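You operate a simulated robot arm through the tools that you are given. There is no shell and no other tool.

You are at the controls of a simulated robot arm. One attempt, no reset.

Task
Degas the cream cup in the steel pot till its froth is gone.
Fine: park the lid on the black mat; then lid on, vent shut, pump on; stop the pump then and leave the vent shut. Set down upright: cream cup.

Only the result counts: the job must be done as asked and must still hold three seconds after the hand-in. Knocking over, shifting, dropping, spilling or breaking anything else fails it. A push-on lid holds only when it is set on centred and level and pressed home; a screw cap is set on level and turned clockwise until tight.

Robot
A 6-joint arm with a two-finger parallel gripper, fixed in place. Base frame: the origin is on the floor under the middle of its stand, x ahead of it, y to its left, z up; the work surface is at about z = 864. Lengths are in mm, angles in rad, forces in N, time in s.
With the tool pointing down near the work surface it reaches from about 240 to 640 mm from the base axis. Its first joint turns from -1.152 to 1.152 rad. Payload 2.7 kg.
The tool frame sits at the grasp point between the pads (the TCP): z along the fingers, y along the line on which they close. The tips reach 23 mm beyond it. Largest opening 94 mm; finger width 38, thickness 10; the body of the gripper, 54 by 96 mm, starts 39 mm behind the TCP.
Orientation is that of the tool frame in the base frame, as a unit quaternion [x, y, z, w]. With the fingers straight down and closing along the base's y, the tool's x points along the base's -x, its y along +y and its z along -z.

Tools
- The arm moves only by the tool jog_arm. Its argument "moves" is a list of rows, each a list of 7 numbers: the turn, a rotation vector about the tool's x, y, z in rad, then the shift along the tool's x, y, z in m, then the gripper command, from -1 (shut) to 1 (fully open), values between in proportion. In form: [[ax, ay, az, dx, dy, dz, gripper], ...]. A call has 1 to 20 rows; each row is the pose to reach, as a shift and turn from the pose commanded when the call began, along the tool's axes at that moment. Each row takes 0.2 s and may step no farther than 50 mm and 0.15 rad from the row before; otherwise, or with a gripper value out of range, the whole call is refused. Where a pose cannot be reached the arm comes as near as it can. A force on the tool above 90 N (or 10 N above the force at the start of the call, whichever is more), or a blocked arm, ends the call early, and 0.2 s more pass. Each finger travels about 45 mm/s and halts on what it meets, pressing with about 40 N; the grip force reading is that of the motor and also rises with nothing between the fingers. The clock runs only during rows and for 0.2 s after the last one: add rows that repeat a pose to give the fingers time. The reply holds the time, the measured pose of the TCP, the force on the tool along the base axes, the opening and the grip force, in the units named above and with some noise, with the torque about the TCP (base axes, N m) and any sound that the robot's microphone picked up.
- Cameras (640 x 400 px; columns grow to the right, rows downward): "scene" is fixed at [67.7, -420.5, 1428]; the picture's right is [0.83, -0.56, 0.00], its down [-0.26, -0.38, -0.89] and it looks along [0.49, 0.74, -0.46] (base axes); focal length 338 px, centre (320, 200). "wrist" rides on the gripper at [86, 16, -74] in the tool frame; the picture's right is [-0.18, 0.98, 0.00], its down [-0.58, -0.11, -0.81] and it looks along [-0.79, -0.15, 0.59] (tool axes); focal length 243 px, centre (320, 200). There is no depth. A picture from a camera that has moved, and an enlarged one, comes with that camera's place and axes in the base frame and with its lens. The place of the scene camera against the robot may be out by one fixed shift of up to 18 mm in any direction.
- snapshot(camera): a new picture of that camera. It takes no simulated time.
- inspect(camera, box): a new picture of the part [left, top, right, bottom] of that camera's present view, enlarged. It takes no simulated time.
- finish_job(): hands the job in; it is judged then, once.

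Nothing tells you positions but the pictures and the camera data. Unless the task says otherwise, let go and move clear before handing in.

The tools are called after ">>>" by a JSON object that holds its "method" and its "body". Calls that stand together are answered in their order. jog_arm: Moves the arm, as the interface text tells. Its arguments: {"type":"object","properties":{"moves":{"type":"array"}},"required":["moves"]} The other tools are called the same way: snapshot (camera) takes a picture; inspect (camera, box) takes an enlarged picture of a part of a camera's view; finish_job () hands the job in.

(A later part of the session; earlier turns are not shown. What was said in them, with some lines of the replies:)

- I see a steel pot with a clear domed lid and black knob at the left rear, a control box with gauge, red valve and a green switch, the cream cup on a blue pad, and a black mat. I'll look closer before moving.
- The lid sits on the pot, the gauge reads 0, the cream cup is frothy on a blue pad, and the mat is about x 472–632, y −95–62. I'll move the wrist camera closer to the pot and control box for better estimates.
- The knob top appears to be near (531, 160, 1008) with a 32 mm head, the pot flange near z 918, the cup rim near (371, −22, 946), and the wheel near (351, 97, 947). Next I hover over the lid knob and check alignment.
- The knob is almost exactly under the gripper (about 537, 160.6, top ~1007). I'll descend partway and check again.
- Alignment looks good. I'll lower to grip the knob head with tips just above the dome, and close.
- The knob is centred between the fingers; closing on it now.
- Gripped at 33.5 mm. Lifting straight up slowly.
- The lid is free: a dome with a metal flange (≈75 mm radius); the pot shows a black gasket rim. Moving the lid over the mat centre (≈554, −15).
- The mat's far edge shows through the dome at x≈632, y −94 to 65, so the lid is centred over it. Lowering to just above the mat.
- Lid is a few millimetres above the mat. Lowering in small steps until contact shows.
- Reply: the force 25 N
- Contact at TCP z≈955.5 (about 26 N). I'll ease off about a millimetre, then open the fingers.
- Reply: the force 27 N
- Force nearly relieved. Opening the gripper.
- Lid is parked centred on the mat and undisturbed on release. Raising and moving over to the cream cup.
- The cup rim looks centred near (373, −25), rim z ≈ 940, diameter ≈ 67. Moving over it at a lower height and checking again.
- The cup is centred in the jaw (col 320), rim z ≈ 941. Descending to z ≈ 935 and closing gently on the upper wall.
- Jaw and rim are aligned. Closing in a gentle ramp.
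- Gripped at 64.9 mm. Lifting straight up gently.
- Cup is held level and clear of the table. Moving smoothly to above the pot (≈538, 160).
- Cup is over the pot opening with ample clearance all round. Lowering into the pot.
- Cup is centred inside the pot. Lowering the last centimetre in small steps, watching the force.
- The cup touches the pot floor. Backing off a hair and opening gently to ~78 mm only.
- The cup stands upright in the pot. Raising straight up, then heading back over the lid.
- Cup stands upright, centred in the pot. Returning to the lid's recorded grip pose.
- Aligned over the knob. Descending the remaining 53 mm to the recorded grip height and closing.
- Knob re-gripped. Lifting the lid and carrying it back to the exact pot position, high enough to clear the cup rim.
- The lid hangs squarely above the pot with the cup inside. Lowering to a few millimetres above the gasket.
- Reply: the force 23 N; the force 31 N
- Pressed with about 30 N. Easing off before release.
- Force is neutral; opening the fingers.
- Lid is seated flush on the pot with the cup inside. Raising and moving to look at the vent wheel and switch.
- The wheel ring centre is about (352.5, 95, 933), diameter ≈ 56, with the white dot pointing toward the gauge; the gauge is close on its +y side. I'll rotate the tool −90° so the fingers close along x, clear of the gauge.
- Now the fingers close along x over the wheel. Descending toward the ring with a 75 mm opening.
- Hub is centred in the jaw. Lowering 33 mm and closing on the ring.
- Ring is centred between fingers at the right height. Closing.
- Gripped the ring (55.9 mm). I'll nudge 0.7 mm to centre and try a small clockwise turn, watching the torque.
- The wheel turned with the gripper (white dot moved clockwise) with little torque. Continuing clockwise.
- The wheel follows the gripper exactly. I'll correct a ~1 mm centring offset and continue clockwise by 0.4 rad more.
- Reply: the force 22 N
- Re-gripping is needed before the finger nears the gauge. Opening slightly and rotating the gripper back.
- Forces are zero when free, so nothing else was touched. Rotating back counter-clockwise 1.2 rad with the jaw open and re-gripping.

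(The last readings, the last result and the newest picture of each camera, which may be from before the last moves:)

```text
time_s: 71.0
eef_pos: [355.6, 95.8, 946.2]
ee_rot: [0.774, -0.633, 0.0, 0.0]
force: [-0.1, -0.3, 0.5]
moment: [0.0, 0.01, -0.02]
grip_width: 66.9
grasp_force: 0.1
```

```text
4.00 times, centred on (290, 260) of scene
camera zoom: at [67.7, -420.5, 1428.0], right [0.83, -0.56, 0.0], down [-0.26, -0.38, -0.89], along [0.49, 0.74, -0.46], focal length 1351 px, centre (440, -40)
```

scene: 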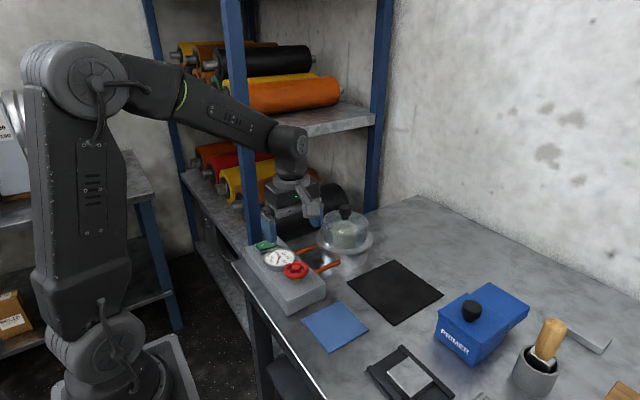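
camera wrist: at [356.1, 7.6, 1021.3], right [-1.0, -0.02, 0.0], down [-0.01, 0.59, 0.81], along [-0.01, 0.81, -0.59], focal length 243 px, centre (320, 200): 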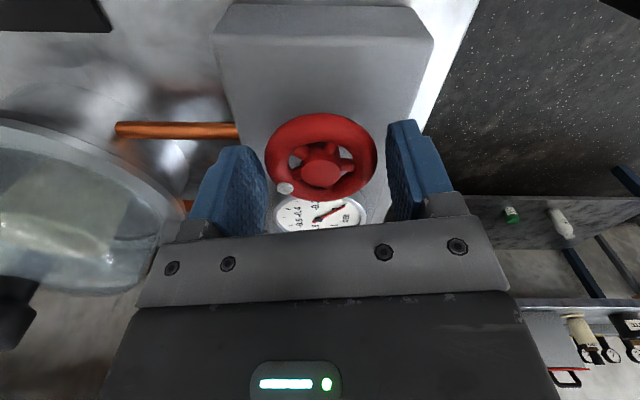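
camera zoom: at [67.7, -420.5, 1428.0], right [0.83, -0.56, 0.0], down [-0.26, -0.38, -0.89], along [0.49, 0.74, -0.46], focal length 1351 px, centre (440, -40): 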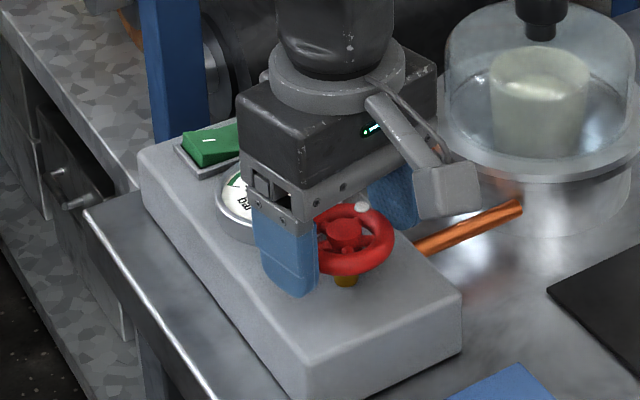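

Re-aligned on the ring. Closing again.

>>> {"method": "jog_arm", "body": {"moves": [[0, 0, 0, 0, 0, 0, 0.25], [0, 0, 0, 0, 0, 0, 0.1], [0, 0, 0, 0, 0, 0, -0.5], [0, 0, 0, 0, 0, 0, -1], [0, 0, 0, 0, 0, 0, -1]]}}

```text
time_s: 72.2
eef_pos: [354.6, 94.5, 946.0]
ee_rot: [0.774, -0.633, -0.002, 0.0]
force: [-6.2, -0.2, 2.4]
moment: [-0.06, 0.32, -0.03]
grip_width: 55.0
grasp_force: 44.8
```

>>> {"method": "jog_arm", "body": {"moves": [[0, 0, 0, 0, 0.0006, 0, -1], [0, 0, 0.1, 0, 0.0006, 0, -1], [0, 0, 0.2, 0, 0.0006, 0, -1], [0, 0, 0.3, 0, 0.0006, 0, -1], [0, 0, 0.4, 0, 0.0006, 0, -1], [0, 0, 0.4, 0, 0.0006, 0, -1]]}}

>>> {"method": "inspect", "body": {"camera": "wrist", "box": [240, 90, 400, 230]}}

```text
time_s: 73.6
eef_pos: [354.1, 96.2, 946.6]
ee_rot: [-0.632, 0.775, 0.0, 0.0]
force: [4.7, -1.8, -12.2]
moment: [-0.73, -0.21, -0.05]
grip_width: 55.2
grasp_force: 45.3
```

```text
2.86 times, centred on (320, 160) of wrist
camera zoom: at [321.2, 14.0, 1021.3], right [-0.93, 0.38, 0.0], down [0.22, 0.55, 0.81], along [0.3, 0.75, -0.59], focal length 693 px, centre (320, 314)
```

zoom: 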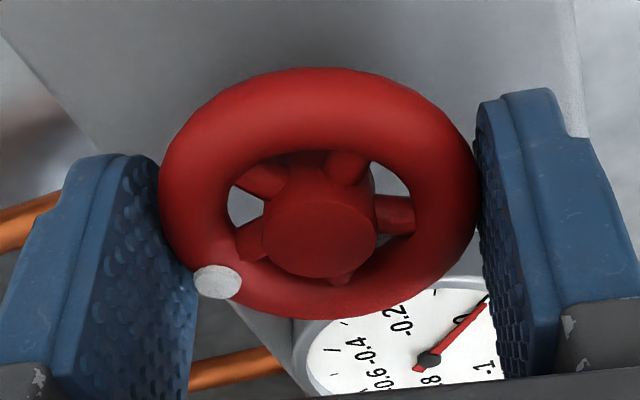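

>>> {"method": "jog_arm", "body": {"moves": [[0, 0, 0.1, 0, 0, 0, -1], [0, 0, 0.2, 0, 0, 0, -1], [0, 0, 0.3, 0, 0, 0, -1], [0, 0, 0.4, 0, 0, 0, -1], [0, 0, 0.4, 0, 0, 0, -1]]}}

>>> {"method": "inspect", "body": {"camera": "wrist", "box": [240, 90, 400, 230]}}

```text
time_s: 74.8
eef_pos: [355.2, 94.5, 948.0]
ee_rot: [-0.466, 0.885, 0.0, 0.002]
force: [9.2, -0.9, 0.7]
moment: [-0.07, 0.24, 1.17]
grip_width: 55.5
grasp_force: 45.4
```

```text
2.86 times, centred on (320, 160) of wrist
camera zoom: at [292.5, 33.4, 1021.8], right [-0.71, 0.71, 0.0], down [0.42, 0.42, 0.81], along [0.57, 0.57, -0.59], focal length 693 px, centre (320, 314)
```

zoom: 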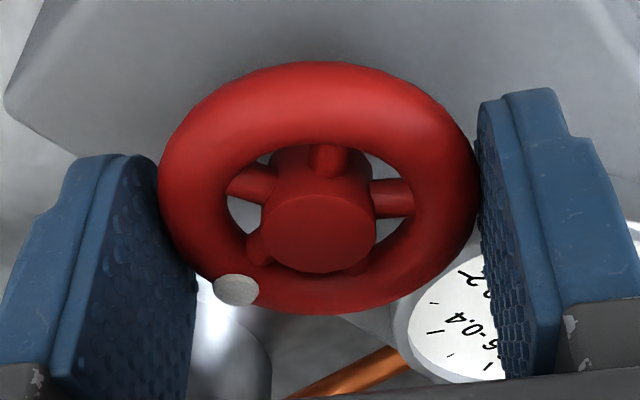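

Torque jumped to 1.2 N·m and the ring slipped in the grip: the dot now points to +x, a full quarter turn, so the vent is hard shut. Releasing and rising.

>>> {"method": "jog_arm", "body": {"moves": [[0, 0, 0, 0, 0, 0, 0.25], [0, 0, 0, 0, 0, 0, 0.45], [0, 0, 0, 0, 0, 0, 0.5], [0, 0, 0, 0, 0, -0.015, 0.5], [0, 0, 0, 0, 0, -0.05, 0.5], [0, 0, 0, 0, 0, -0.09, 0.5], [0, 0, 0, 0, 0, -0.105, 0.5], [0, 0, 0, 0, 0, -0.105, 0.5]]}}

>>> {"method": "snapshot", "body": {"camera": "wrist"}}

>>> {"method": "inspect", "body": {"camera": "scene", "box": [230, 210, 350, 310]}}

```text
time_s: 76.6
eef_pos: [354.0, 96.5, 1051.9]
ee_rot: [-0.467, 0.884, 0.0, 0.0]
force: [0.4, 0.7, -0.1]
moment: [-0.01, -0.01, 0.0]
grip_width: 70.5
grasp_force: 0.1
```

```text
taken
camera wrist: at [291.2, 33.7, 1126.1], right [-0.71, 0.71, 0.0], down [0.42, 0.42, 0.81], along [0.57, 0.57, -0.59], focal length 243 px, centre (320, 200)
```

wrist: 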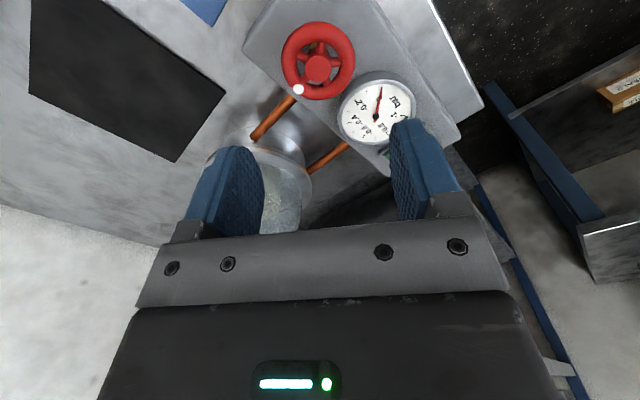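

```text
4.00 times, centred on (290, 260) of scene
camera zoom: at [67.7, -420.5, 1428.0], right [0.83, -0.56, 0.0], down [-0.26, -0.38, -0.89], along [0.49, 0.74, -0.46], focal length 1351 px, centre (440, -40)
```

zoom: 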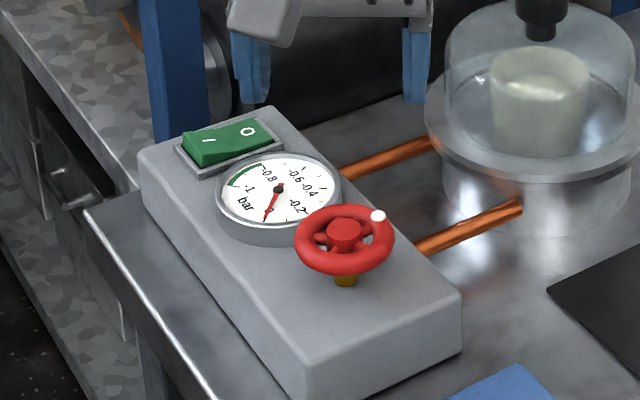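

Vent confirmed shut and the gauge still at 0. Next I close the fingers, rotate back to −90°, and hover by the rocker switch (≈ I end at (341, 240)).

>>> {"method": "jog_arm", "body": {"moves": [[0, 0, -0.1, -0.0184, 0.0156, 0, -1], [0, 0, -0.2, -0.0369, 0.0311, 0, -1], [0, 0, -0.3, -0.0553, 0.0467, 0, -1], [0, 0, -0.4, -0.0737, 0.0622, 0, -1], [0, 0, -0.5, -0.0922, 0.0778, 0, -1], [0, 0, -0.6, -0.1106, 0.0933, 0.0, -1], [0, 0, -0.6, -0.1106, 0.0933, 0.0, -1]]}}

>>> {"method": "snapshot", "body": {"camera": "wrist"}}

>>> {"method": "snapshot", "body": {"camera": "scene"}}

```text
time_s: 78.2
eef_pos: [339.9, 239.4, 1051.5]
ee_rot: [0.708, -0.707, 0.0, 0.0]
force: [-0.7, -0.3, 0.2]
moment: [0.01, 0.01, 0.03]
grip_width: 0.1
grasp_force: 40.7
```

```text
taken
camera wrist: at [323.2, 153.0, 1126.2], right [-0.98, 0.18, 0.0], down [0.11, 0.58, 0.81], along [0.15, 0.79, -0.59], focal length 243 px, centre (320, 200)
```

wrist: 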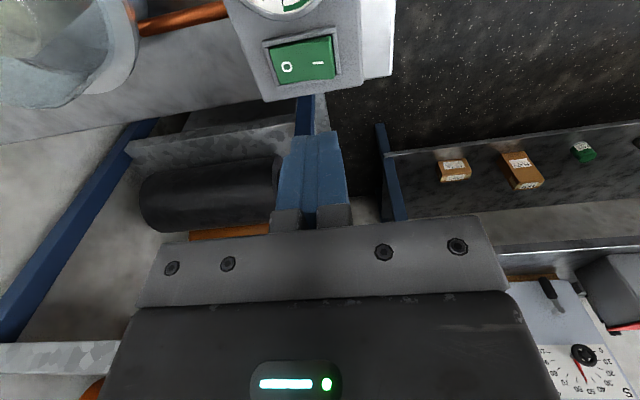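

```text
taken
```

scene: 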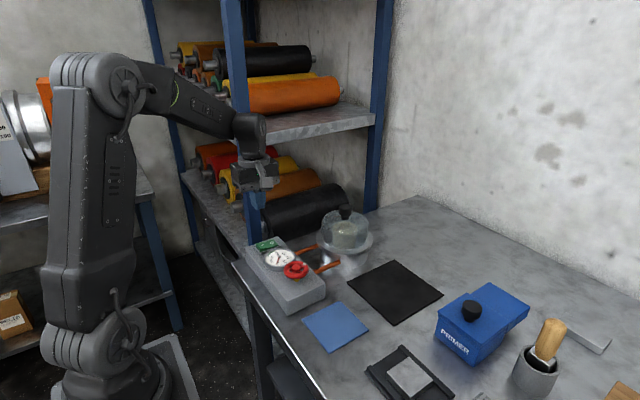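

>>> {"method": "inspect", "body": {"camera": "wrist", "box": [240, 0, 400, 120]}}

>>> {"method": "inspect", "body": {"camera": "scene", "box": [230, 130, 330, 290]}}

```text
3.33 times, centred on (320, 60) of wrist
camera zoom: at [323.2, 153.0, 1126.2], right [-0.98, 0.18, 0.0], down [0.11, 0.58, 0.81], along [0.15, 0.79, -0.59], focal length 809 px, centre (320, 667)
```

zoom: 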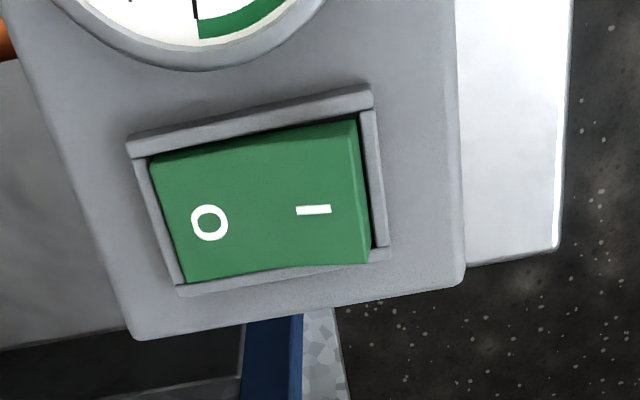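

```text
2.50 times, centred on (280, 210) of scene
camera zoom: at [67.7, -420.5, 1428.0], right [0.83, -0.56, 0.0], down [-0.26, -0.38, -0.89], along [0.49, 0.74, -0.46], focal length 844 px, centre (420, 175)
```

zoom: 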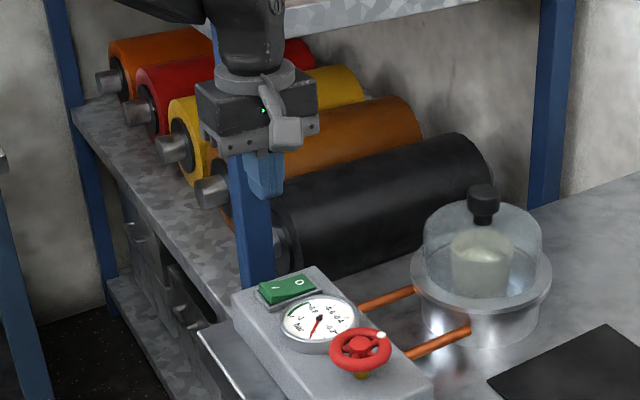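

The rocker spans x≈329–377, y≈228–260, with the raised "I" end at low x. I'll come down with closed fingertips over (340, 244), stopping just above it.

>>> {"method": "jog_arm", "body": {"moves": [[0, 0, 0, -0.0046, 0, 0.03, -1], [0, 0, 0, -0.0046, 0, 0.06, -1], [0, 0, 0, -0.0046, 0, 0.085, -1], [0, 0, 0, -0.0046, 0, 0.097, -1], [0, 0, 0, -0.0046, 0, 0.097, -1]]}}

>>> {"method": "snapshot", "body": {"camera": "wrist"}}

>>> {"method": "inspect", "body": {"camera": "scene", "box": [230, 200, 310, 280]}}

```text
time_s: 79.4
eef_pos: [339.9, 244.3, 954.3]
ee_rot: [-0.706, 0.708, 0.0, 0.0]
force: [-0.2, 0.4, 0.5]
moment: [-0.02, 0.04, 0.01]
grip_width: 0.0
grasp_force: 39.9
```

```text
taken
camera wrist: at [323.8, 157.9, 1028.4], right [-0.98, 0.18, 0.0], down [0.11, 0.58, 0.81], along [0.15, 0.79, -0.59], focal length 243 px, centre (320, 200)
```

wrist: 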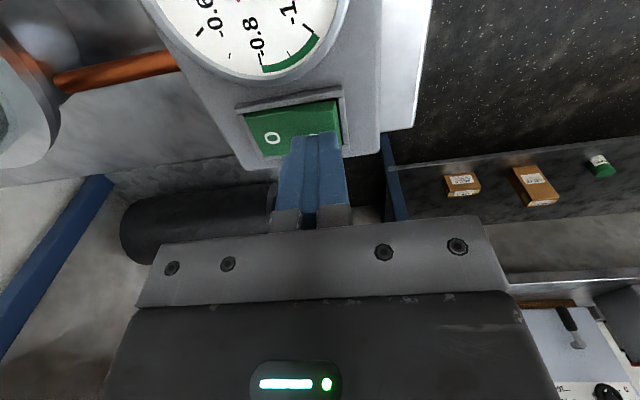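

```text
5.00 times, centred on (270, 240) of scene
camera zoom: at [67.7, -420.5, 1428.0], right [0.83, -0.56, 0.0], down [-0.26, -0.38, -0.89], along [0.49, 0.74, -0.46], focal length 1688 px, centre (570, 0)
```

zoom: 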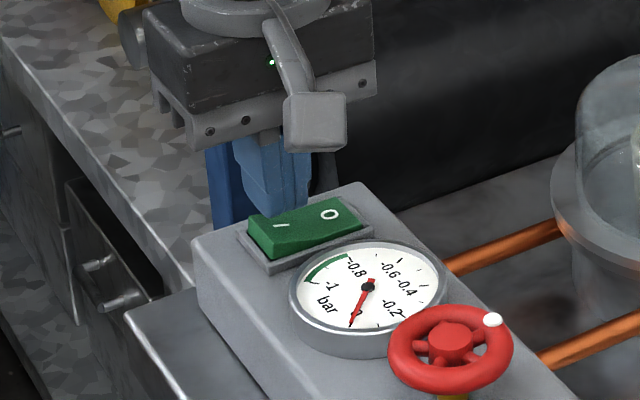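

Fingertips are over the I half. Pressing down in small steps.

>>> {"method": "jog_arm", "body": {"moves": [[0, 0, 0, 0, 0, 0.003, -1], [0, 0, 0, 0, 0, 0.006, -1], [0, 0, 0, 0, 0, 0.008, -1], [0, 0, 0, 0, 0, 0.008, -1]]}}

>>> {"method": "inspect", "body": {"camera": "scene", "box": [230, 200, 310, 280]}}

```text
time_s: 80.4
eef_pos: [341.2, 244.6, 946.4]
ee_rot: [-0.707, 0.707, 0.0, -0.001]
force: [0.1, 0.2, -0.7]
moment: [0.0, -0.04, 0.01]
grip_width: 0.0
grasp_force: 40.1
```

```text
5.00 times, centred on (270, 240) of scene
camera zoom: at [67.7, -420.5, 1428.0], right [0.83, -0.56, 0.0], down [-0.26, -0.38, -0.89], along [0.49, 0.74, -0.46], focal length 1688 px, centre (570, 0)
```

zoom: 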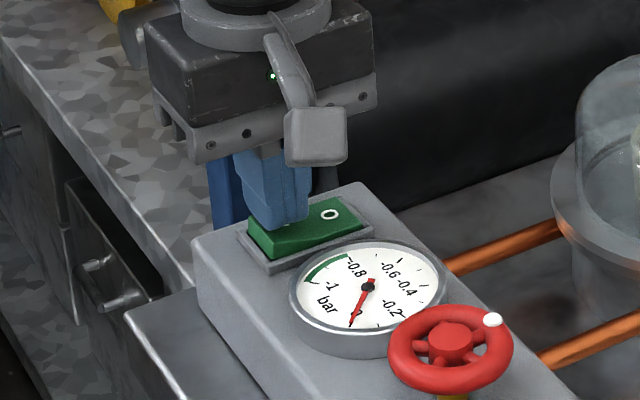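

>>> {"method": "jog_arm", "body": {"moves": [[0, 0, 0, 0, 0, 0.0015, -1], [0, 0, 0, 0, 0, 0.003, -1], [0, 0, 0, 0, 0, 0.003, -1]]}}

```text
time_s: 81.2
eef_pos: [340.9, 245.4, 944.2]
ee_rot: [-0.707, 0.707, -0.001, 0.0]
force: [-0.6, 0.4, 0.8]
moment: [-0.02, -0.03, -0.01]
grip_width: 0.1
grasp_force: 40.2
```

>>> {"method": "jog_arm", "body": {"moves": [[0, 0, 0, 0, 0, 0.0015, -1], [0, 0, 0, 0, 0, 0.003, -1], [0, 0, 0, 0, 0, 0.003, -1]]}}

>>> {"method": "inspect", "body": {"camera": "scene", "box": [230, 200, 310, 280]}}

```text
time_s: 82.0
eef_pos: [339.9, 243.9, 940.4]
ee_rot: [0.707, -0.707, 0.0, 0.0]
force: [-0.3, 0.7, 0.4]
moment: [0.03, 0.03, -0.01]
grip_width: 0.0
grasp_force: 39.7
```

```text
5.00 times, centred on (270, 240) of scene
camera zoom: at [67.7, -420.5, 1428.0], right [0.83, -0.56, 0.0], down [-0.26, -0.38, -0.89], along [0.49, 0.74, -0.46], focal length 1688 px, centre (570, 0)
```

zoom: 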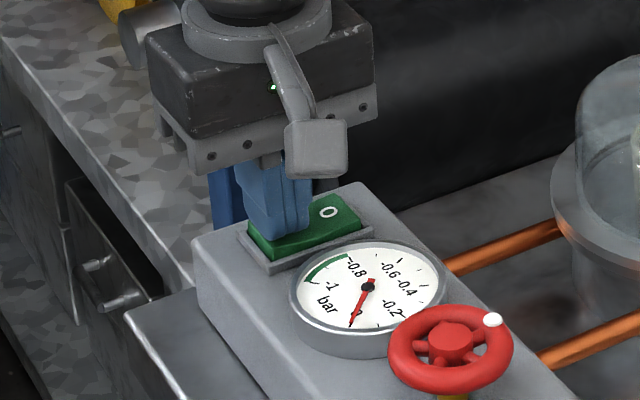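

>>> {"method": "jog_arm", "body": {"moves": [[0, 0, 0, 0, 0, 0.001, -1], [0, 0, 0, 0, 0, 0.002, -1], [0, 0, 0, 0, 0, 0.002, -1]]}}

```text
time_s: 82.8
eef_pos: [341.6, 244.4, 939.7]
ee_rot: [0.708, -0.707, 0.0, 0.0]
force: [-1.4, -0.9, 6.6]
moment: [-0.06, -0.01, 0.0]
grip_width: 0.0
grasp_force: 39.8
```

Contact began (≈7 N). Pressing a little further.

>>> {"method": "jog_arm", "body": {"moves": [[0, 0, 0, 0, 0, 0.001, -1], [0, 0, 0, 0, 0, 0.002, -1], [0, 0, 0, 0, 0, 0.002, -1]]}}

>>> {"method": "inspect", "body": {"camera": "scene", "box": [230, 200, 310, 280]}}

```text
time_s: 83.6
eef_pos: [340.2, 244.5, 938.7]
ee_rot: [0.707, -0.707, 0.0, -0.002]
force: [-11.6, -9.2, 39.9]
moment: [-0.28, -0.13, -0.11]
grip_width: 0.2
grasp_force: 40.4
```

```text
5.00 times, centred on (270, 240) of scene
camera zoom: at [67.0, -421.0, 1427.8], right [0.83, -0.56, 0.0], down [-0.26, -0.38, -0.89], along [0.49, 0.74, -0.46], focal length 1688 px, centre (570, 0)
```

zoom: 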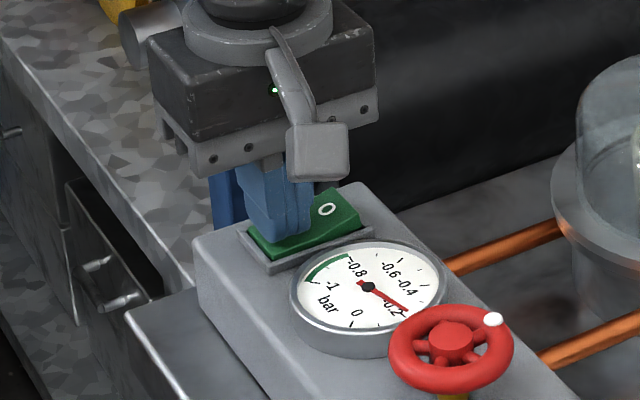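

The rocker flipped to I and the gauge is already moving to −0.2. Rising clear, shifting over to the O end, and watching the froth.

>>> {"method": "jog_arm", "body": {"moves": [[0, 0, 0, 0, 0, -0.006, -1], [0, 0, 0, 0, -0.01, -0.02, -1], [0, 0, 0, 0, -0.027, -0.025, -1]]}}

>>> {"method": "inspect", "body": {"camera": "scene", "box": [230, 190, 390, 290]}}

>>> {"method": "inspect", "body": {"camera": "scene", "box": [310, 195, 390, 265]}}

>>> {"method": "snapshot", "body": {"camera": "wrist"}}

```text
time_s: 84.4
eef_pos: [366.4, 244.1, 961.3]
ee_rot: [0.707, -0.707, 0.0, 0.001]
force: [0.6, 0.1, 0.1]
moment: [0.0, -0.01, 0.02]
grip_width: 0.1
grasp_force: 39.3
```

```text
4.00 times, centred on (310, 240) of scene
camera zoom: at [67.7, -420.5, 1428.0], right [0.83, -0.56, 0.0], down [-0.26, -0.38, -0.89], along [0.49, 0.74, -0.46], focal length 1351 px, centre (360, 40)
```

zoom: 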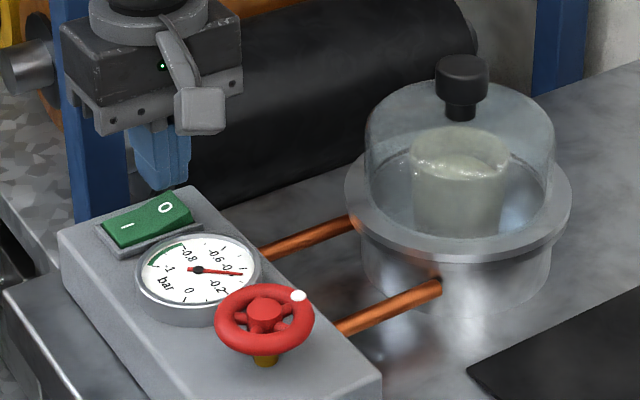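

```text
5.71 times, centred on (350, 230) of scene
camera zoom: at [67.7, -420.5, 1428.0], right [0.83, -0.56, 0.0], down [-0.26, -0.38, -0.89], along [0.49, 0.74, -0.46], focal length 1930 px, centre (149, 29)
```

zoom: 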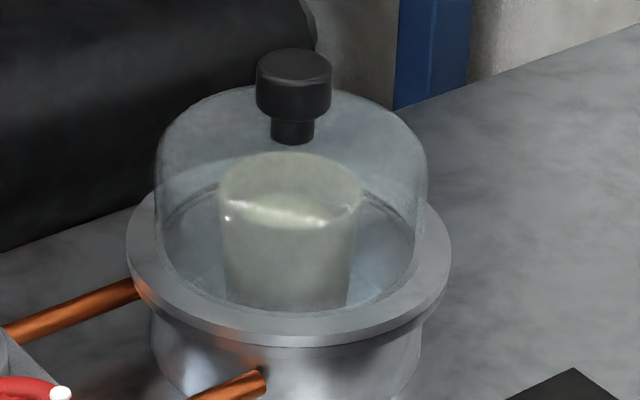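

```text
taken
camera wrist: at [350.3, 157.5, 1036.3], right [-0.98, 0.18, 0.0], down [0.11, 0.58, 0.81], along [0.15, 0.79, -0.59], focal length 243 px, centre (320, 200)
```

wrist: 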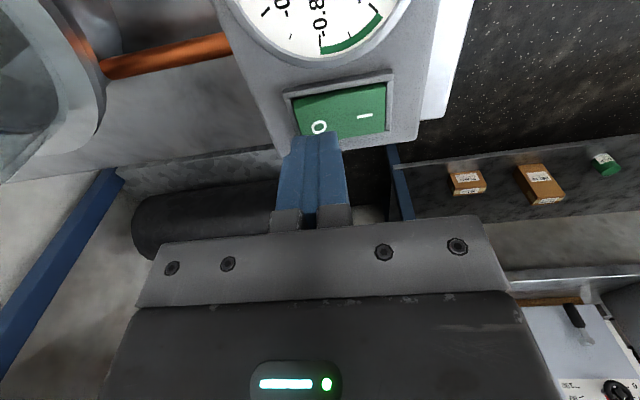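

Gauge at about −0.4 bar and the froth appears to swell. Waiting in short increments and checking.

>>> {"method": "jog_arm", "body": {"moves": [[0, 0, 0, 0, 0, 0, -1], [0, 0, 0, 0, 0, 0, -1]]}}

>>> {"method": "inspect", "body": {"camera": "scene", "box": [230, 190, 390, 290]}}

>>> {"method": "inspect", "body": {"camera": "scene", "box": [325, 205, 375, 255]}}

```text
time_s: 85.0
eef_pos: [367.5, 244.1, 962.5]
ee_rot: [0.707, -0.707, 0.0, 0.0]
force: [0.1, -0.2, -0.1]
moment: [-0.05, 0.0, 0.0]
grip_width: 0.0
grasp_force: 39.8
```

```text
4.00 times, centred on (310, 240) of scene
camera zoom: at [67.7, -420.5, 1428.0], right [0.83, -0.56, 0.0], down [-0.26, -0.38, -0.89], along [0.49, 0.74, -0.46], focal length 1351 px, centre (360, 40)
```

zoom: 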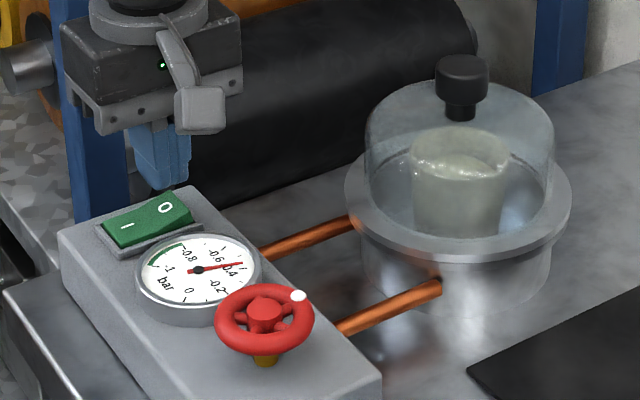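

```text
8.00 times, centred on (350, 230) of scene
camera zoom: at [67.7, -420.5, 1428.0], right [0.83, -0.56, 0.0], down [-0.26, -0.38, -0.89], along [0.49, 0.74, -0.46], focal length 2701 px, centre (80, -40)
```

zoom: 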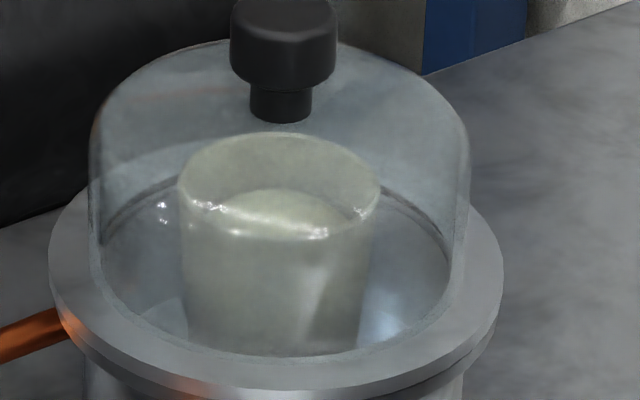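

>>> {"method": "jog_arm", "body": {"moves": [[0, 0, 0, 0, 0, 0, -1], [0, 0, 0, 0, 0, 0, -1], [0, 0, 0, 0, 0, 0, -1], [0, 0, 0, 0, 0, 0, -1], [0, 0, 0, 0, 0, 0, -1]]}}

>>> {"method": "inspect", "body": {"camera": "scene", "box": [230, 190, 390, 290]}}

>>> {"method": "inspect", "body": {"camera": "scene", "box": [325, 205, 375, 255]}}

```text
time_s: 86.2
eef_pos: [366.5, 244.5, 960.8]
ee_rot: [-0.707, 0.707, 0.001, 0.0]
force: [-0.4, -0.1, -0.3]
moment: [0.02, -0.01, 0.0]
grip_width: 0.1
grasp_force: 40.2
```

```text
4.00 times, centred on (310, 240) of scene
camera zoom: at [67.7, -420.5, 1428.0], right [0.83, -0.56, 0.0], down [-0.26, -0.38, -0.89], along [0.49, 0.74, -0.46], focal length 1351 px, centre (360, 40)
```

zoom: 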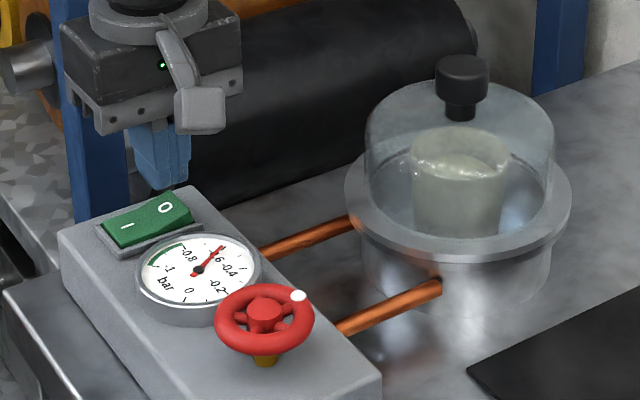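

```text
8.00 times, centred on (350, 230) of scene
camera zoom: at [67.7, -420.5, 1428.0], right [0.83, -0.56, 0.0], down [-0.26, -0.38, -0.89], along [0.49, 0.74, -0.46], focal length 2701 px, centre (80, -40)
```

zoom: 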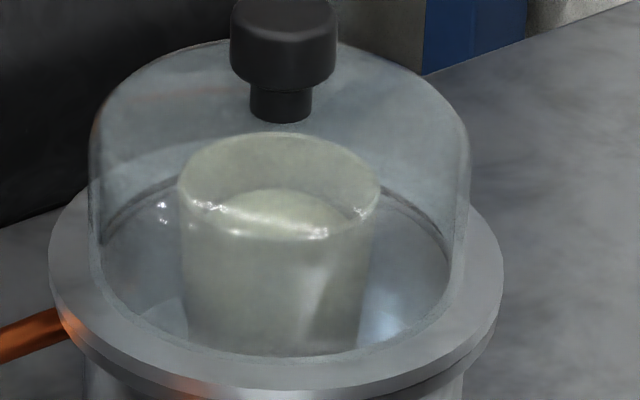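

Gauge near −0.6, froth still a dome. Waiting more.

>>> {"method": "jog_arm", "body": {"moves": [[0, 0, 0, 0, 0, 0, -1], [0, 0, 0, 0, 0, 0, -1], [0, 0, 0, 0, 0, 0, -1], [0, 0, 0, 0, 0, 0, -1], [0, 0, 0, 0, 0, 0, -1], [0, 0, 0, 0, 0, 0, -1], [0, 0, 0, 0, 0, 0, -1]]}}

>>> {"method": "inspect", "body": {"camera": "scene", "box": [230, 190, 390, 290]}}

>>> {"method": "inspect", "body": {"camera": "scene", "box": [325, 205, 375, 255]}}

```text
time_s: 87.8
eef_pos: [367.3, 244.4, 962.2]
ee_rot: [-0.707, 0.708, -0.001, -0.001]
force: [0.3, 0.0, 0.5]
moment: [0.01, 0.03, -0.02]
grip_width: 0.0
grasp_force: 39.9
```

```text
4.00 times, centred on (310, 240) of scene
camera zoom: at [67.7, -420.5, 1428.0], right [0.83, -0.56, 0.0], down [-0.26, -0.38, -0.89], along [0.49, 0.74, -0.46], focal length 1351 px, centre (360, 40)
```

zoom: 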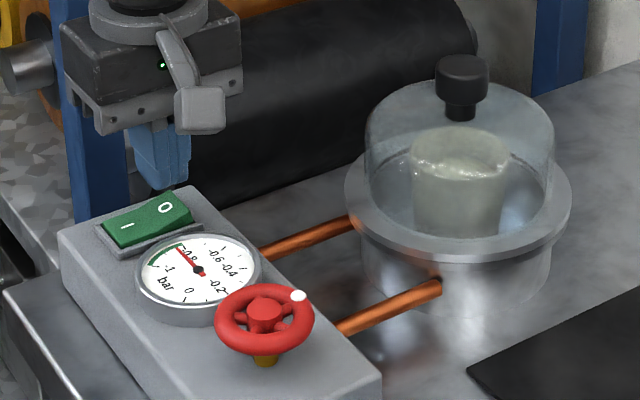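

```text
8.00 times, centred on (350, 230) of scene
camera zoom: at [67.7, -420.5, 1428.0], right [0.83, -0.56, 0.0], down [-0.26, -0.38, -0.89], along [0.49, 0.74, -0.46], focal length 2701 px, centre (80, -40)
```

zoom: 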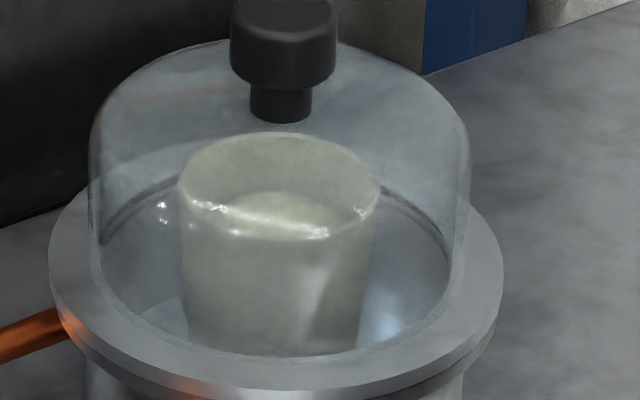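

Gauge entered the green zone (≈ −0.83) and the froth is starting to shrink. Continuing.

>>> {"method": "jog_arm", "body": {"moves": [[0, 0, 0, 0, 0, 0, -1], [0, 0, 0, 0, 0, 0, -1], [0, 0, 0, 0, 0, 0, -1], [0, 0, 0, 0, 0, 0, -1], [0, 0, 0, 0, 0, 0, -1], [0, 0, 0, 0, 0, 0, -1], [0, 0, 0, 0, 0, 0, -1], [0, 0, 0, 0, 0, 0, -1], [0, 0, 0, 0, 0, 0, -1], [0, 0, 0, 0, 0, 0, -1]]}}

>>> {"method": "inspect", "body": {"camera": "scene", "box": [230, 190, 390, 290]}}

>>> {"method": "inspect", "body": {"camera": "scene", "box": [325, 205, 375, 255]}}

```text
time_s: 90.0
eef_pos: [367.0, 244.8, 962.5]
ee_rot: [0.707, -0.707, 0.0, 0.0]
force: [0.2, 0.2, 0.2]
moment: [0.01, 0.05, 0.03]
grip_width: 0.0
grasp_force: 40.1
```

```text
4.00 times, centred on (310, 240) of scene
camera zoom: at [67.7, -420.5, 1428.0], right [0.83, -0.56, 0.0], down [-0.26, -0.38, -0.89], along [0.49, 0.74, -0.46], focal length 1351 px, centre (360, 40)
```

zoom: 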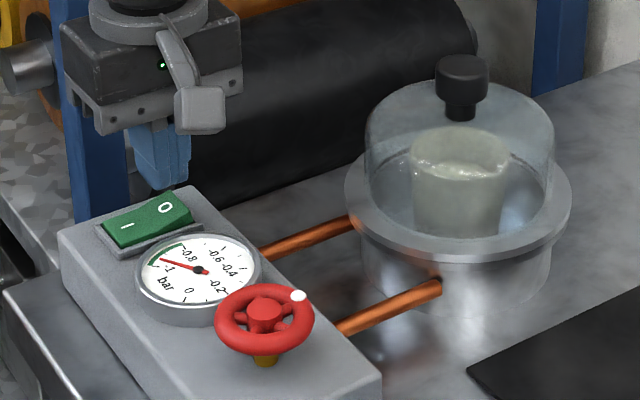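

```text
8.00 times, centred on (350, 230) of scene
camera zoom: at [67.7, -420.5, 1428.0], right [0.83, -0.56, 0.0], down [-0.26, -0.38, -0.89], along [0.49, 0.74, -0.46], focal length 2701 px, centre (80, -40)
```

zoom: 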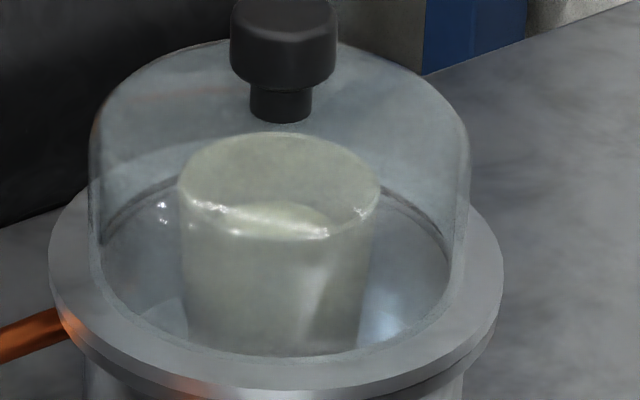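

Froth is shrinking steadily at about −0.93 bar. Continuing.

>>> {"method": "jog_arm", "body": {"moves": [[0, 0, 0, 0, 0, 0, -1], [0, 0, 0, 0, 0, 0, -1], [0, 0, 0, 0, 0, 0, -1], [0, 0, 0, 0, 0, 0, -1], [0, 0, 0, 0, 0, 0, -1], [0, 0, 0, 0, 0, 0, -1], [0, 0, 0, 0, 0, 0, -1], [0, 0, 0, 0, 0, 0, -1], [0, 0, 0, 0, 0, 0, -1], [0, 0, 0, 0, 0, 0, -1]]}}

>>> {"method": "inspect", "body": {"camera": "scene", "box": [325, 205, 375, 255]}}

>>> {"method": "inspect", "body": {"camera": "scene", "box": [240, 230, 320, 290]}}

```text
time_s: 92.2
eef_pos: [367.7, 245.1, 961.0]
ee_rot: [-0.707, 0.707, -0.001, 0.0]
force: [0.8, 0.1, -1.2]
moment: [0.0, 0.0, 0.02]
grip_width: 0.0
grasp_force: 39.9
```

```text
8.00 times, centred on (350, 230) of scene
camera zoom: at [67.7, -420.5, 1428.0], right [0.83, -0.56, 0.0], down [-0.26, -0.38, -0.89], along [0.49, 0.74, -0.46], focal length 2701 px, centre (80, -40)
```

zoom: 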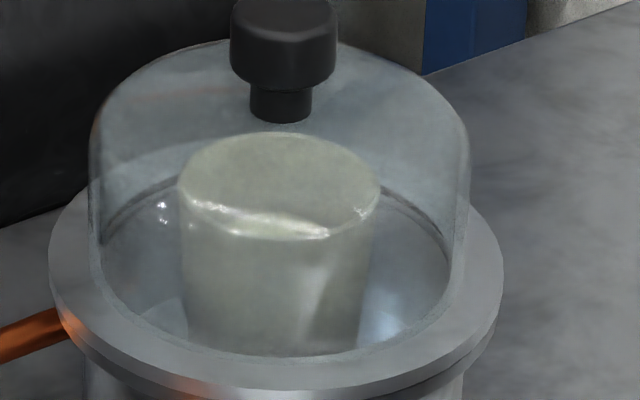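

```text
6.67 times, centred on (280, 260) of scene
camera zoom: at [67.7, -420.5, 1428.0], right [0.83, -0.56, 0.0], down [-0.26, -0.38, -0.89], along [0.49, 0.74, -0.46], focal length 2251 px, centre (587, -200)
```

zoom: 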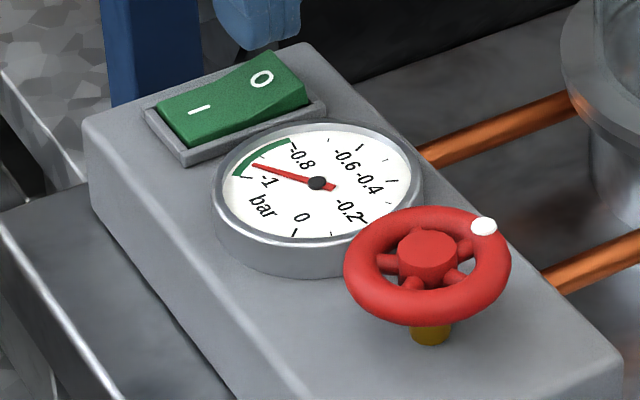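

The froth has dropped below the line of sight of the scene camera. I'll raise the arm and look down through the lid with the wrist camera while the pump keeps running.

>>> {"method": "jog_arm", "body": {"moves": [[0, 0, 0, 0, 0, -0.04, -1], [0, 0, 0, 0, 0, -0.085, -1], [0, 0, 0, 0.01, -0.02, -0.114, -1], [0, 0, 0, 0.03, -0.055, -0.114, -1], [0, 0, 0, 0.05, -0.09, -0.114, -1], [0, 0, 0, 0.07, -0.125, -0.114, -1], [0, 0, 0, 0.085, -0.155, -0.114, -1], [0, 0, 0, 0.094, -0.169, -0.114, -1], [0, 0, 0, 0.094, -0.169, -0.114, -1]]}}

>>> {"method": "snapshot", "body": {"camera": "wrist"}}

>>> {"method": "inspect", "body": {"camera": "wrist", "box": [230, 0, 410, 130]}}

>>> {"method": "inspect", "body": {"camera": "scene", "box": [240, 230, 320, 290]}}

```text
time_s: 94.2
eef_pos: [537.6, 151.0, 1075.6]
ee_rot: [-0.707, 0.707, 0.0, 0.0]
force: [-0.6, 0.4, 0.0]
moment: [0.03, -0.01, -0.04]
grip_width: 0.1
grasp_force: 39.8
```

```text
taken
camera wrist: at [519.8, 63.4, 1150.4], right [-0.98, 0.18, 0.0], down [0.11, 0.58, 0.81], along [0.15, 0.79, -0.59], focal length 243 px, centre (320, 200)
```

wrist: 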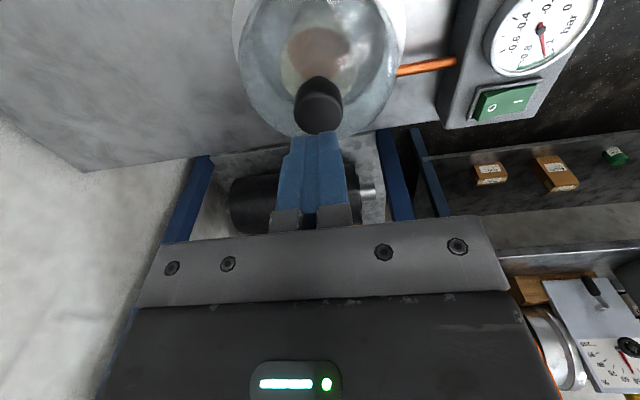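

```text
3.08 times, centred on (320, 65) of wrist
camera zoom: at [519.8, 63.4, 1150.4], right [-0.98, 0.18, 0.0], down [0.11, 0.58, 0.81], along [0.15, 0.79, -0.59], focal length 746 px, centre (320, 615)
```

zoom: 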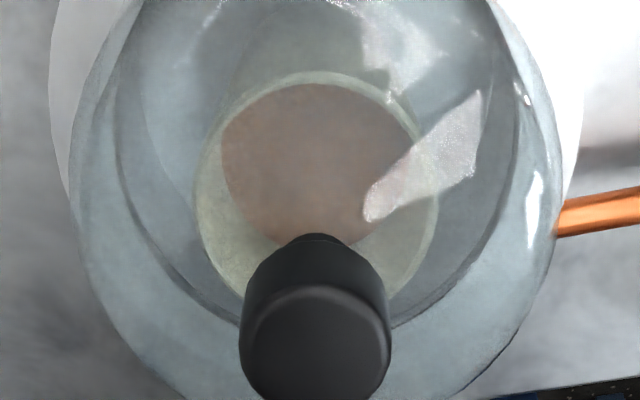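

```text
6.67 times, centred on (280, 260) of scene
camera zoom: at [67.7, -420.5, 1428.0], right [0.83, -0.56, 0.0], down [-0.26, -0.38, -0.89], along [0.49, 0.74, -0.46], focal length 2251 px, centre (587, -200)
```

zoom: 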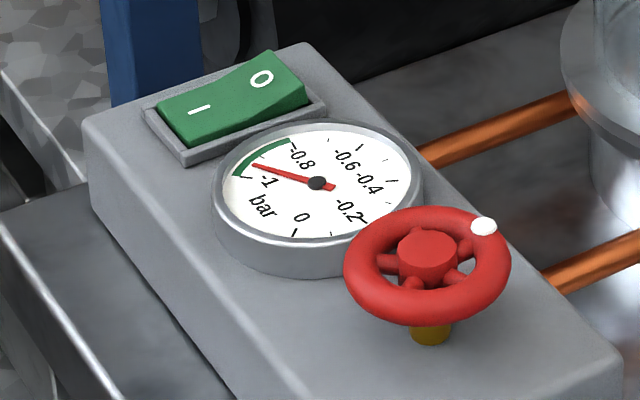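

The froth is gone: the cup shows a flat liquid surface, gauge ≈ −0.95. Returning to the switch to press the O end.

>>> {"method": "jog_arm", "body": {"moves": [[0, 0, 0, -0.009, 0.014, 0, -1], [0, 0, 0, -0.024, 0.044, 0, -1], [0, 0, 0, -0.044, 0.079, 0, -1], [0, 0, 0, -0.064, 0.114, 0, -1], [0, 0, 0, -0.084, 0.149, 0, -1], [0, 0, 0, -0.094, 0.169, 0.02, -1], [0, 0, 0, -0.094, 0.169, 0.06, -1], [0, 0, 0, -0.094, 0.169, 0.1, -1], [0, 0, 0, -0.094, 0.169, 0.114, -1], [0, 0, 0, -0.094, 0.169, 0.114, -1]]}}

>>> {"method": "snapshot", "body": {"camera": "wrist"}}

>>> {"method": "inspect", "body": {"camera": "scene", "box": [240, 210, 320, 290]}}

```text
time_s: 96.4
eef_pos: [367.6, 245.7, 960.9]
ee_rot: [-0.707, 0.707, 0.0, 0.0]
force: [0.6, -0.5, -0.2]
moment: [-0.01, -0.02, 0.01]
grip_width: 0.2
grasp_force: 40.2
```

```text
taken
camera wrist: at [350.2, 158.0, 1035.6], right [-0.98, 0.18, 0.0], down [0.11, 0.58, 0.81], along [0.15, 0.79, -0.59], focal length 243 px, centre (320, 200)
```

wrist: 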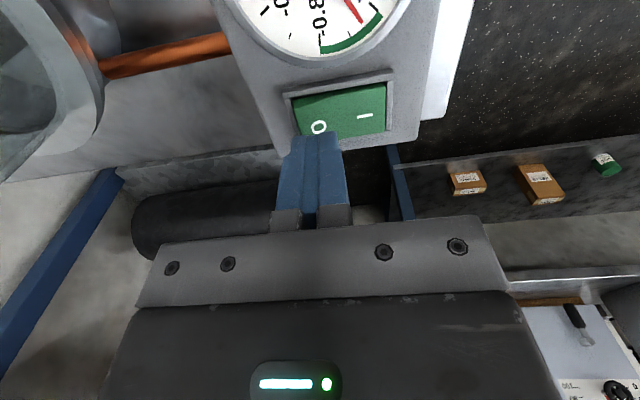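

```text
5.00 times, centred on (280, 250) of scene
camera zoom: at [67.7, -420.5, 1428.0], right [0.83, -0.56, 0.0], down [-0.26, -0.38, -0.89], along [0.49, 0.74, -0.46], focal length 1688 px, centre (520, -50)
```

zoom: 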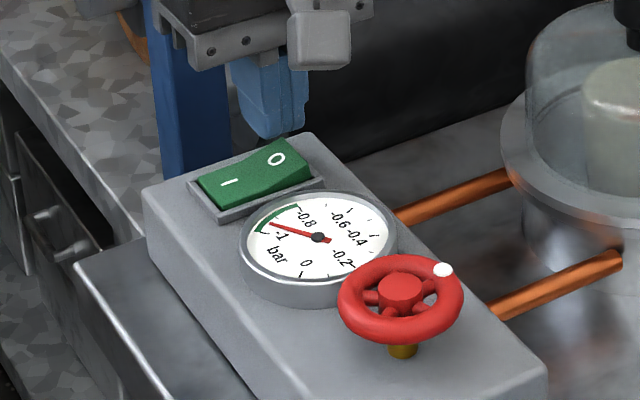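

Pressing the O end down: quick approach, then small steps.

>>> {"method": "jog_arm", "body": {"moves": [[0, 0, 0, 0, 0, 0.008, -1], [0, 0, 0, 0, 0, 0.015, -1], [0, 0, 0, 0, 0, 0.018, -1], [0, 0, 0, 0, 0, 0.018, -1]]}}

>>> {"method": "inspect", "body": {"camera": "scene", "box": [240, 210, 320, 290]}}

```text
time_s: 97.4
eef_pos: [367.5, 242.9, 943.7]
ee_rot: [-0.707, 0.707, 0.0, 0.0]
force: [-0.1, 0.4, 0.2]
moment: [-0.02, 0.02, -0.02]
grip_width: 0.0
grasp_force: 39.6
```

```text
5.00 times, centred on (280, 250) of scene
camera zoom: at [67.7, -420.5, 1428.0], right [0.83, -0.56, 0.0], down [-0.26, -0.38, -0.89], along [0.49, 0.74, -0.46], focal length 1688 px, centre (520, -50)
```

zoom: 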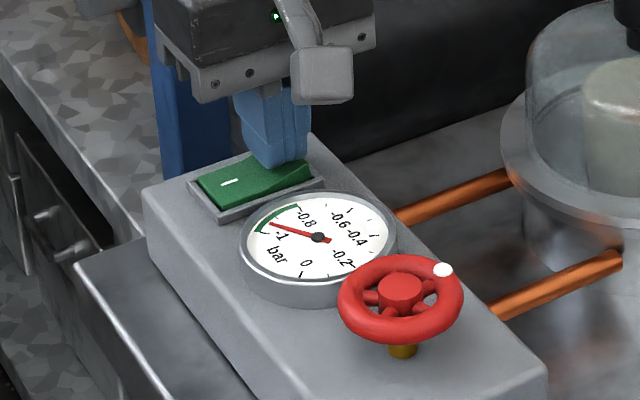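

>>> {"method": "jog_arm", "body": {"moves": [[0, 0, 0, 0, 0, 0.0015, -1], [0, 0, 0, 0, 0, 0.003, -1], [0, 0, 0, 0, 0, 0.004, -1], [0, 0, 0, 0, 0, 0.004, -1]]}}

```text
time_s: 98.4
eef_pos: [366.3, 244.4, 939.8]
ee_rot: [-0.707, 0.708, 0.0, 0.0]
force: [-1.4, -1.2, 6.3]
moment: [-0.04, 0.14, -0.01]
grip_width: 0.0
grasp_force: 40.2
```

>>> {"method": "jog_arm", "body": {"moves": [[0, 0, 0, 0, 0, 0.001, -1], [0, 0, 0, 0, 0, 0.002, -1], [0, 0, 0, 0, 0, 0.002, -1]]}}

>>> {"method": "inspect", "body": {"camera": "scene", "box": [240, 210, 320, 290]}}

```text
time_s: 99.2
eef_pos: [367.0, 244.2, 938.6]
ee_rot: [-0.707, 0.707, -0.001, 0.002]
force: [-11.1, -8.1, 39.0]
moment: [-0.23, 0.6, 0.06]
grip_width: 0.0
grasp_force: 40.1
```

```text
5.00 times, centred on (280, 250) of scene
camera zoom: at [67.0, -421.0, 1427.8], right [0.83, -0.56, 0.0], down [-0.26, -0.38, -0.89], along [0.49, 0.74, -0.46], focal length 1688 px, centre (520, -50)
```

zoom: 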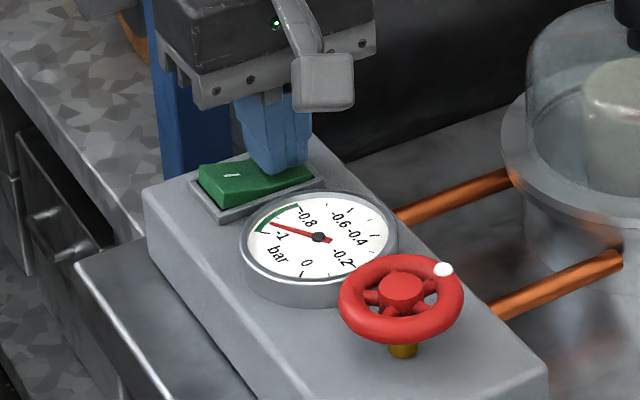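

The rocker flipped to O. Rising clear and verifying the switch, gauge, and the cup.

>>> {"method": "jog_arm", "body": {"moves": [[0, 0, 0, 0, 0, -0.008, -1], [0, 0, 0, 0, 0, -0.03, -1], [0, 0, 0, 0, 0, -0.07, -1], [0, 0, 0, 0, 0, -0.11, -1], [0, 0, 0, 0.01, -0.02, -0.138, -1], [0, 0, 0, 0.03, -0.055, -0.138, -1], [0, 0, 0, 0.05, -0.09, -0.138, -1], [0, 0, 0, 0.07, -0.125, -0.138, -1], [0, 0, 0, 0.085, -0.155, -0.138, -1], [0, 0, 0, 0.094, -0.169, -0.138, -1], [0, 0, 0, 0.094, -0.169, -0.138, -1]]}}

>>> {"method": "inspect", "body": {"camera": "wrist", "box": [230, 0, 410, 130]}}

>>> {"method": "inspect", "body": {"camera": "scene", "box": [240, 210, 320, 290]}}

>>> {"method": "snapshot", "body": {"camera": "scene"}}

```text
time_s: 101.6
eef_pos: [536.9, 150.6, 1075.2]
ee_rot: [-0.707, 0.707, 0.0, -0.001]
force: [-0.5, 0.1, 0.2]
moment: [0.0, 0.01, -0.01]
grip_width: 0.0
grasp_force: 39.8
```

```text
3.08 times, centred on (320, 65) of wrist
camera zoom: at [519.3, 63.3, 1150.3], right [-0.98, 0.18, 0.0], down [0.11, 0.58, 0.81], along [0.15, 0.79, -0.59], focal length 746 px, centre (320, 615)
```

zoom: 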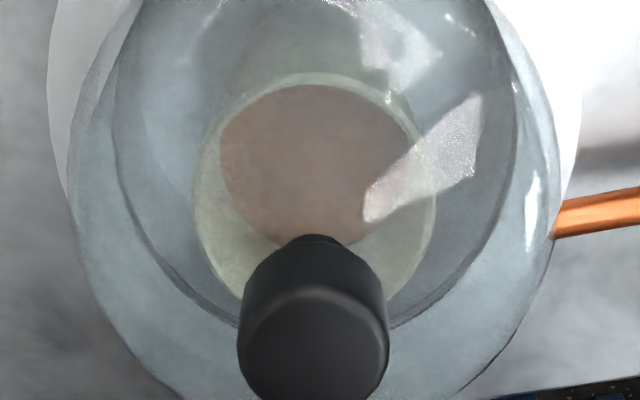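

```text
5.00 times, centred on (280, 250) of scene
camera zoom: at [67.7, -420.5, 1428.0], right [0.83, -0.56, 0.0], down [-0.26, -0.38, -0.89], along [0.49, 0.74, -0.46], focal length 1688 px, centre (520, -50)
```

zoom: 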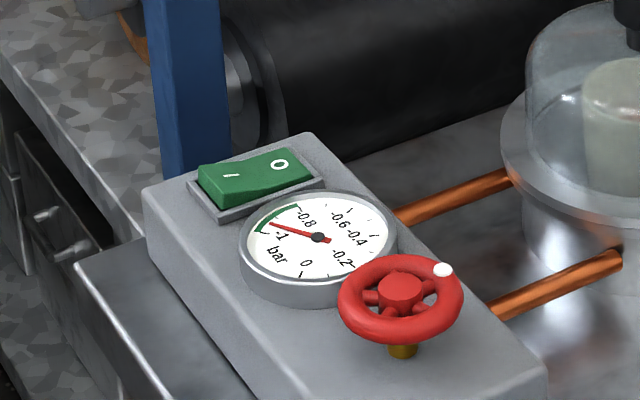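

```text
taken
```

scene: 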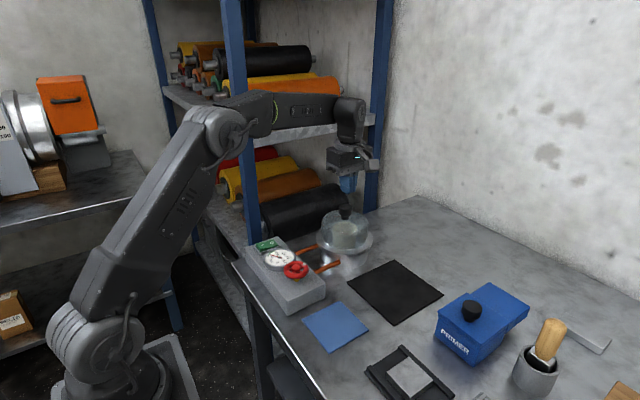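

Pump is off (rocker at O), vacuum holds at about −0.95, vent is shut, froth gone, cup upright. I'll move the arm clear and do a last check.

>>> {"method": "jog_arm", "body": {"moves": [[0, 0, 0, 0, 0, -0.04, -1], [0, 0, 0, 0.02, 0.02, -0.08, -1], [0, 0, 0, 0.05, 0.04, -0.11, -1], [0, 0, 0, 0.085, 0.06, -0.13, -1], [0, 0, 0, 0.12, 0.08, -0.14, -1], [0, 0, 0, 0.15, 0.1, -0.14, -1], [0, 0, 0, 0.15, 0.1, -0.14, 0], [0, 0, 0, 0.15, 0.1, -0.14, 0]]}}

>>> {"method": "inspect", "body": {"camera": "scene", "box": [230, 190, 390, 290]}}

>>> {"method": "inspect", "body": {"camera": "scene", "box": [240, 230, 320, 290]}}

>>> {"method": "snapshot", "body": {"camera": "scene"}}

```text
time_s: 103.4
eef_pos: [436.4, -1.4, 1215.9]
ee_rot: [-0.707, 0.707, 0.0, 0.001]
force: [0.1, -0.6, 0.1]
moment: [0.0, 0.0, -0.02]
grip_width: 47.3
grasp_force: 0.2
```

```text
4.00 times, centred on (310, 240) of scene
camera zoom: at [67.7, -420.5, 1428.0], right [0.83, -0.56, 0.0], down [-0.26, -0.38, -0.89], along [0.49, 0.74, -0.46], focal length 1351 px, centre (360, 40)
```

zoom: 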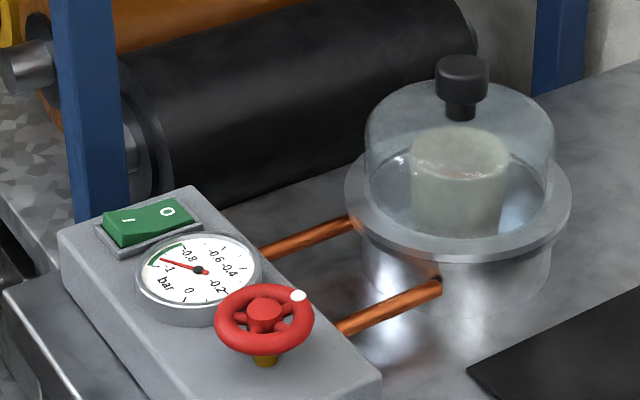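

```text
6.67 times, centred on (280, 260) of scene
camera zoom: at [67.7, -420.5, 1428.0], right [0.83, -0.56, 0.0], down [-0.26, -0.38, -0.89], along [0.49, 0.74, -0.46], focal length 2251 px, centre (587, -200)
```

zoom: 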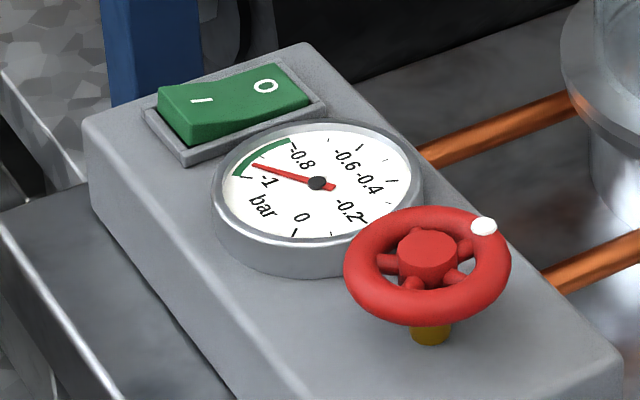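

```text
taken
```

scene: 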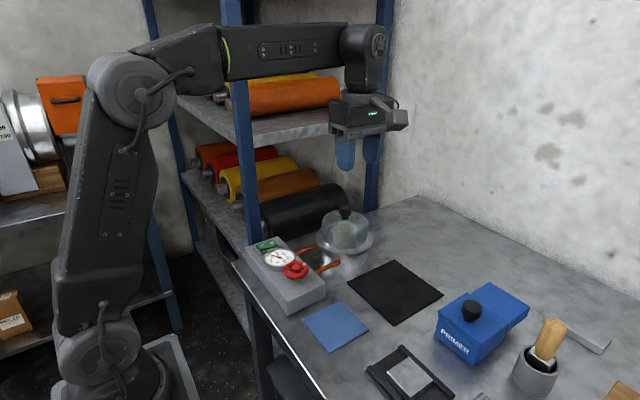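

The arm is clear. The lid is sealed on the pot with the cup upright inside, the froth is gone, the pump is off, the vent is shut and the gauge holds steady in the green zone. Handing in.

>>> {"method": "finish_job", "body": {}}

```text
The job is handed in.
```

The cream cup is degassed and its froth is gone. I've handed the job in, but no pass or fail result has come back.

- **Lid:** I parked it on the black mat while loading the cup. It then went back on the pot centred, and I pressed it down with about 30 N.
- **Cup:** It stands upright on the pot floor. Looking down through the lid, I saw a flat liquid surface with no froth dome.
- **Vent:** I turned the red wheel a quarter turn clockwise to its stop and left it shut.
- **Pump:** It ran for about 15 s and is now switched off. The gauge was still at about −0.95 bar at my last look, roughly 4 s after I switched it off.

I saw nothing else knocked, moved or spilled, and the arm is clear of the pot and controls.
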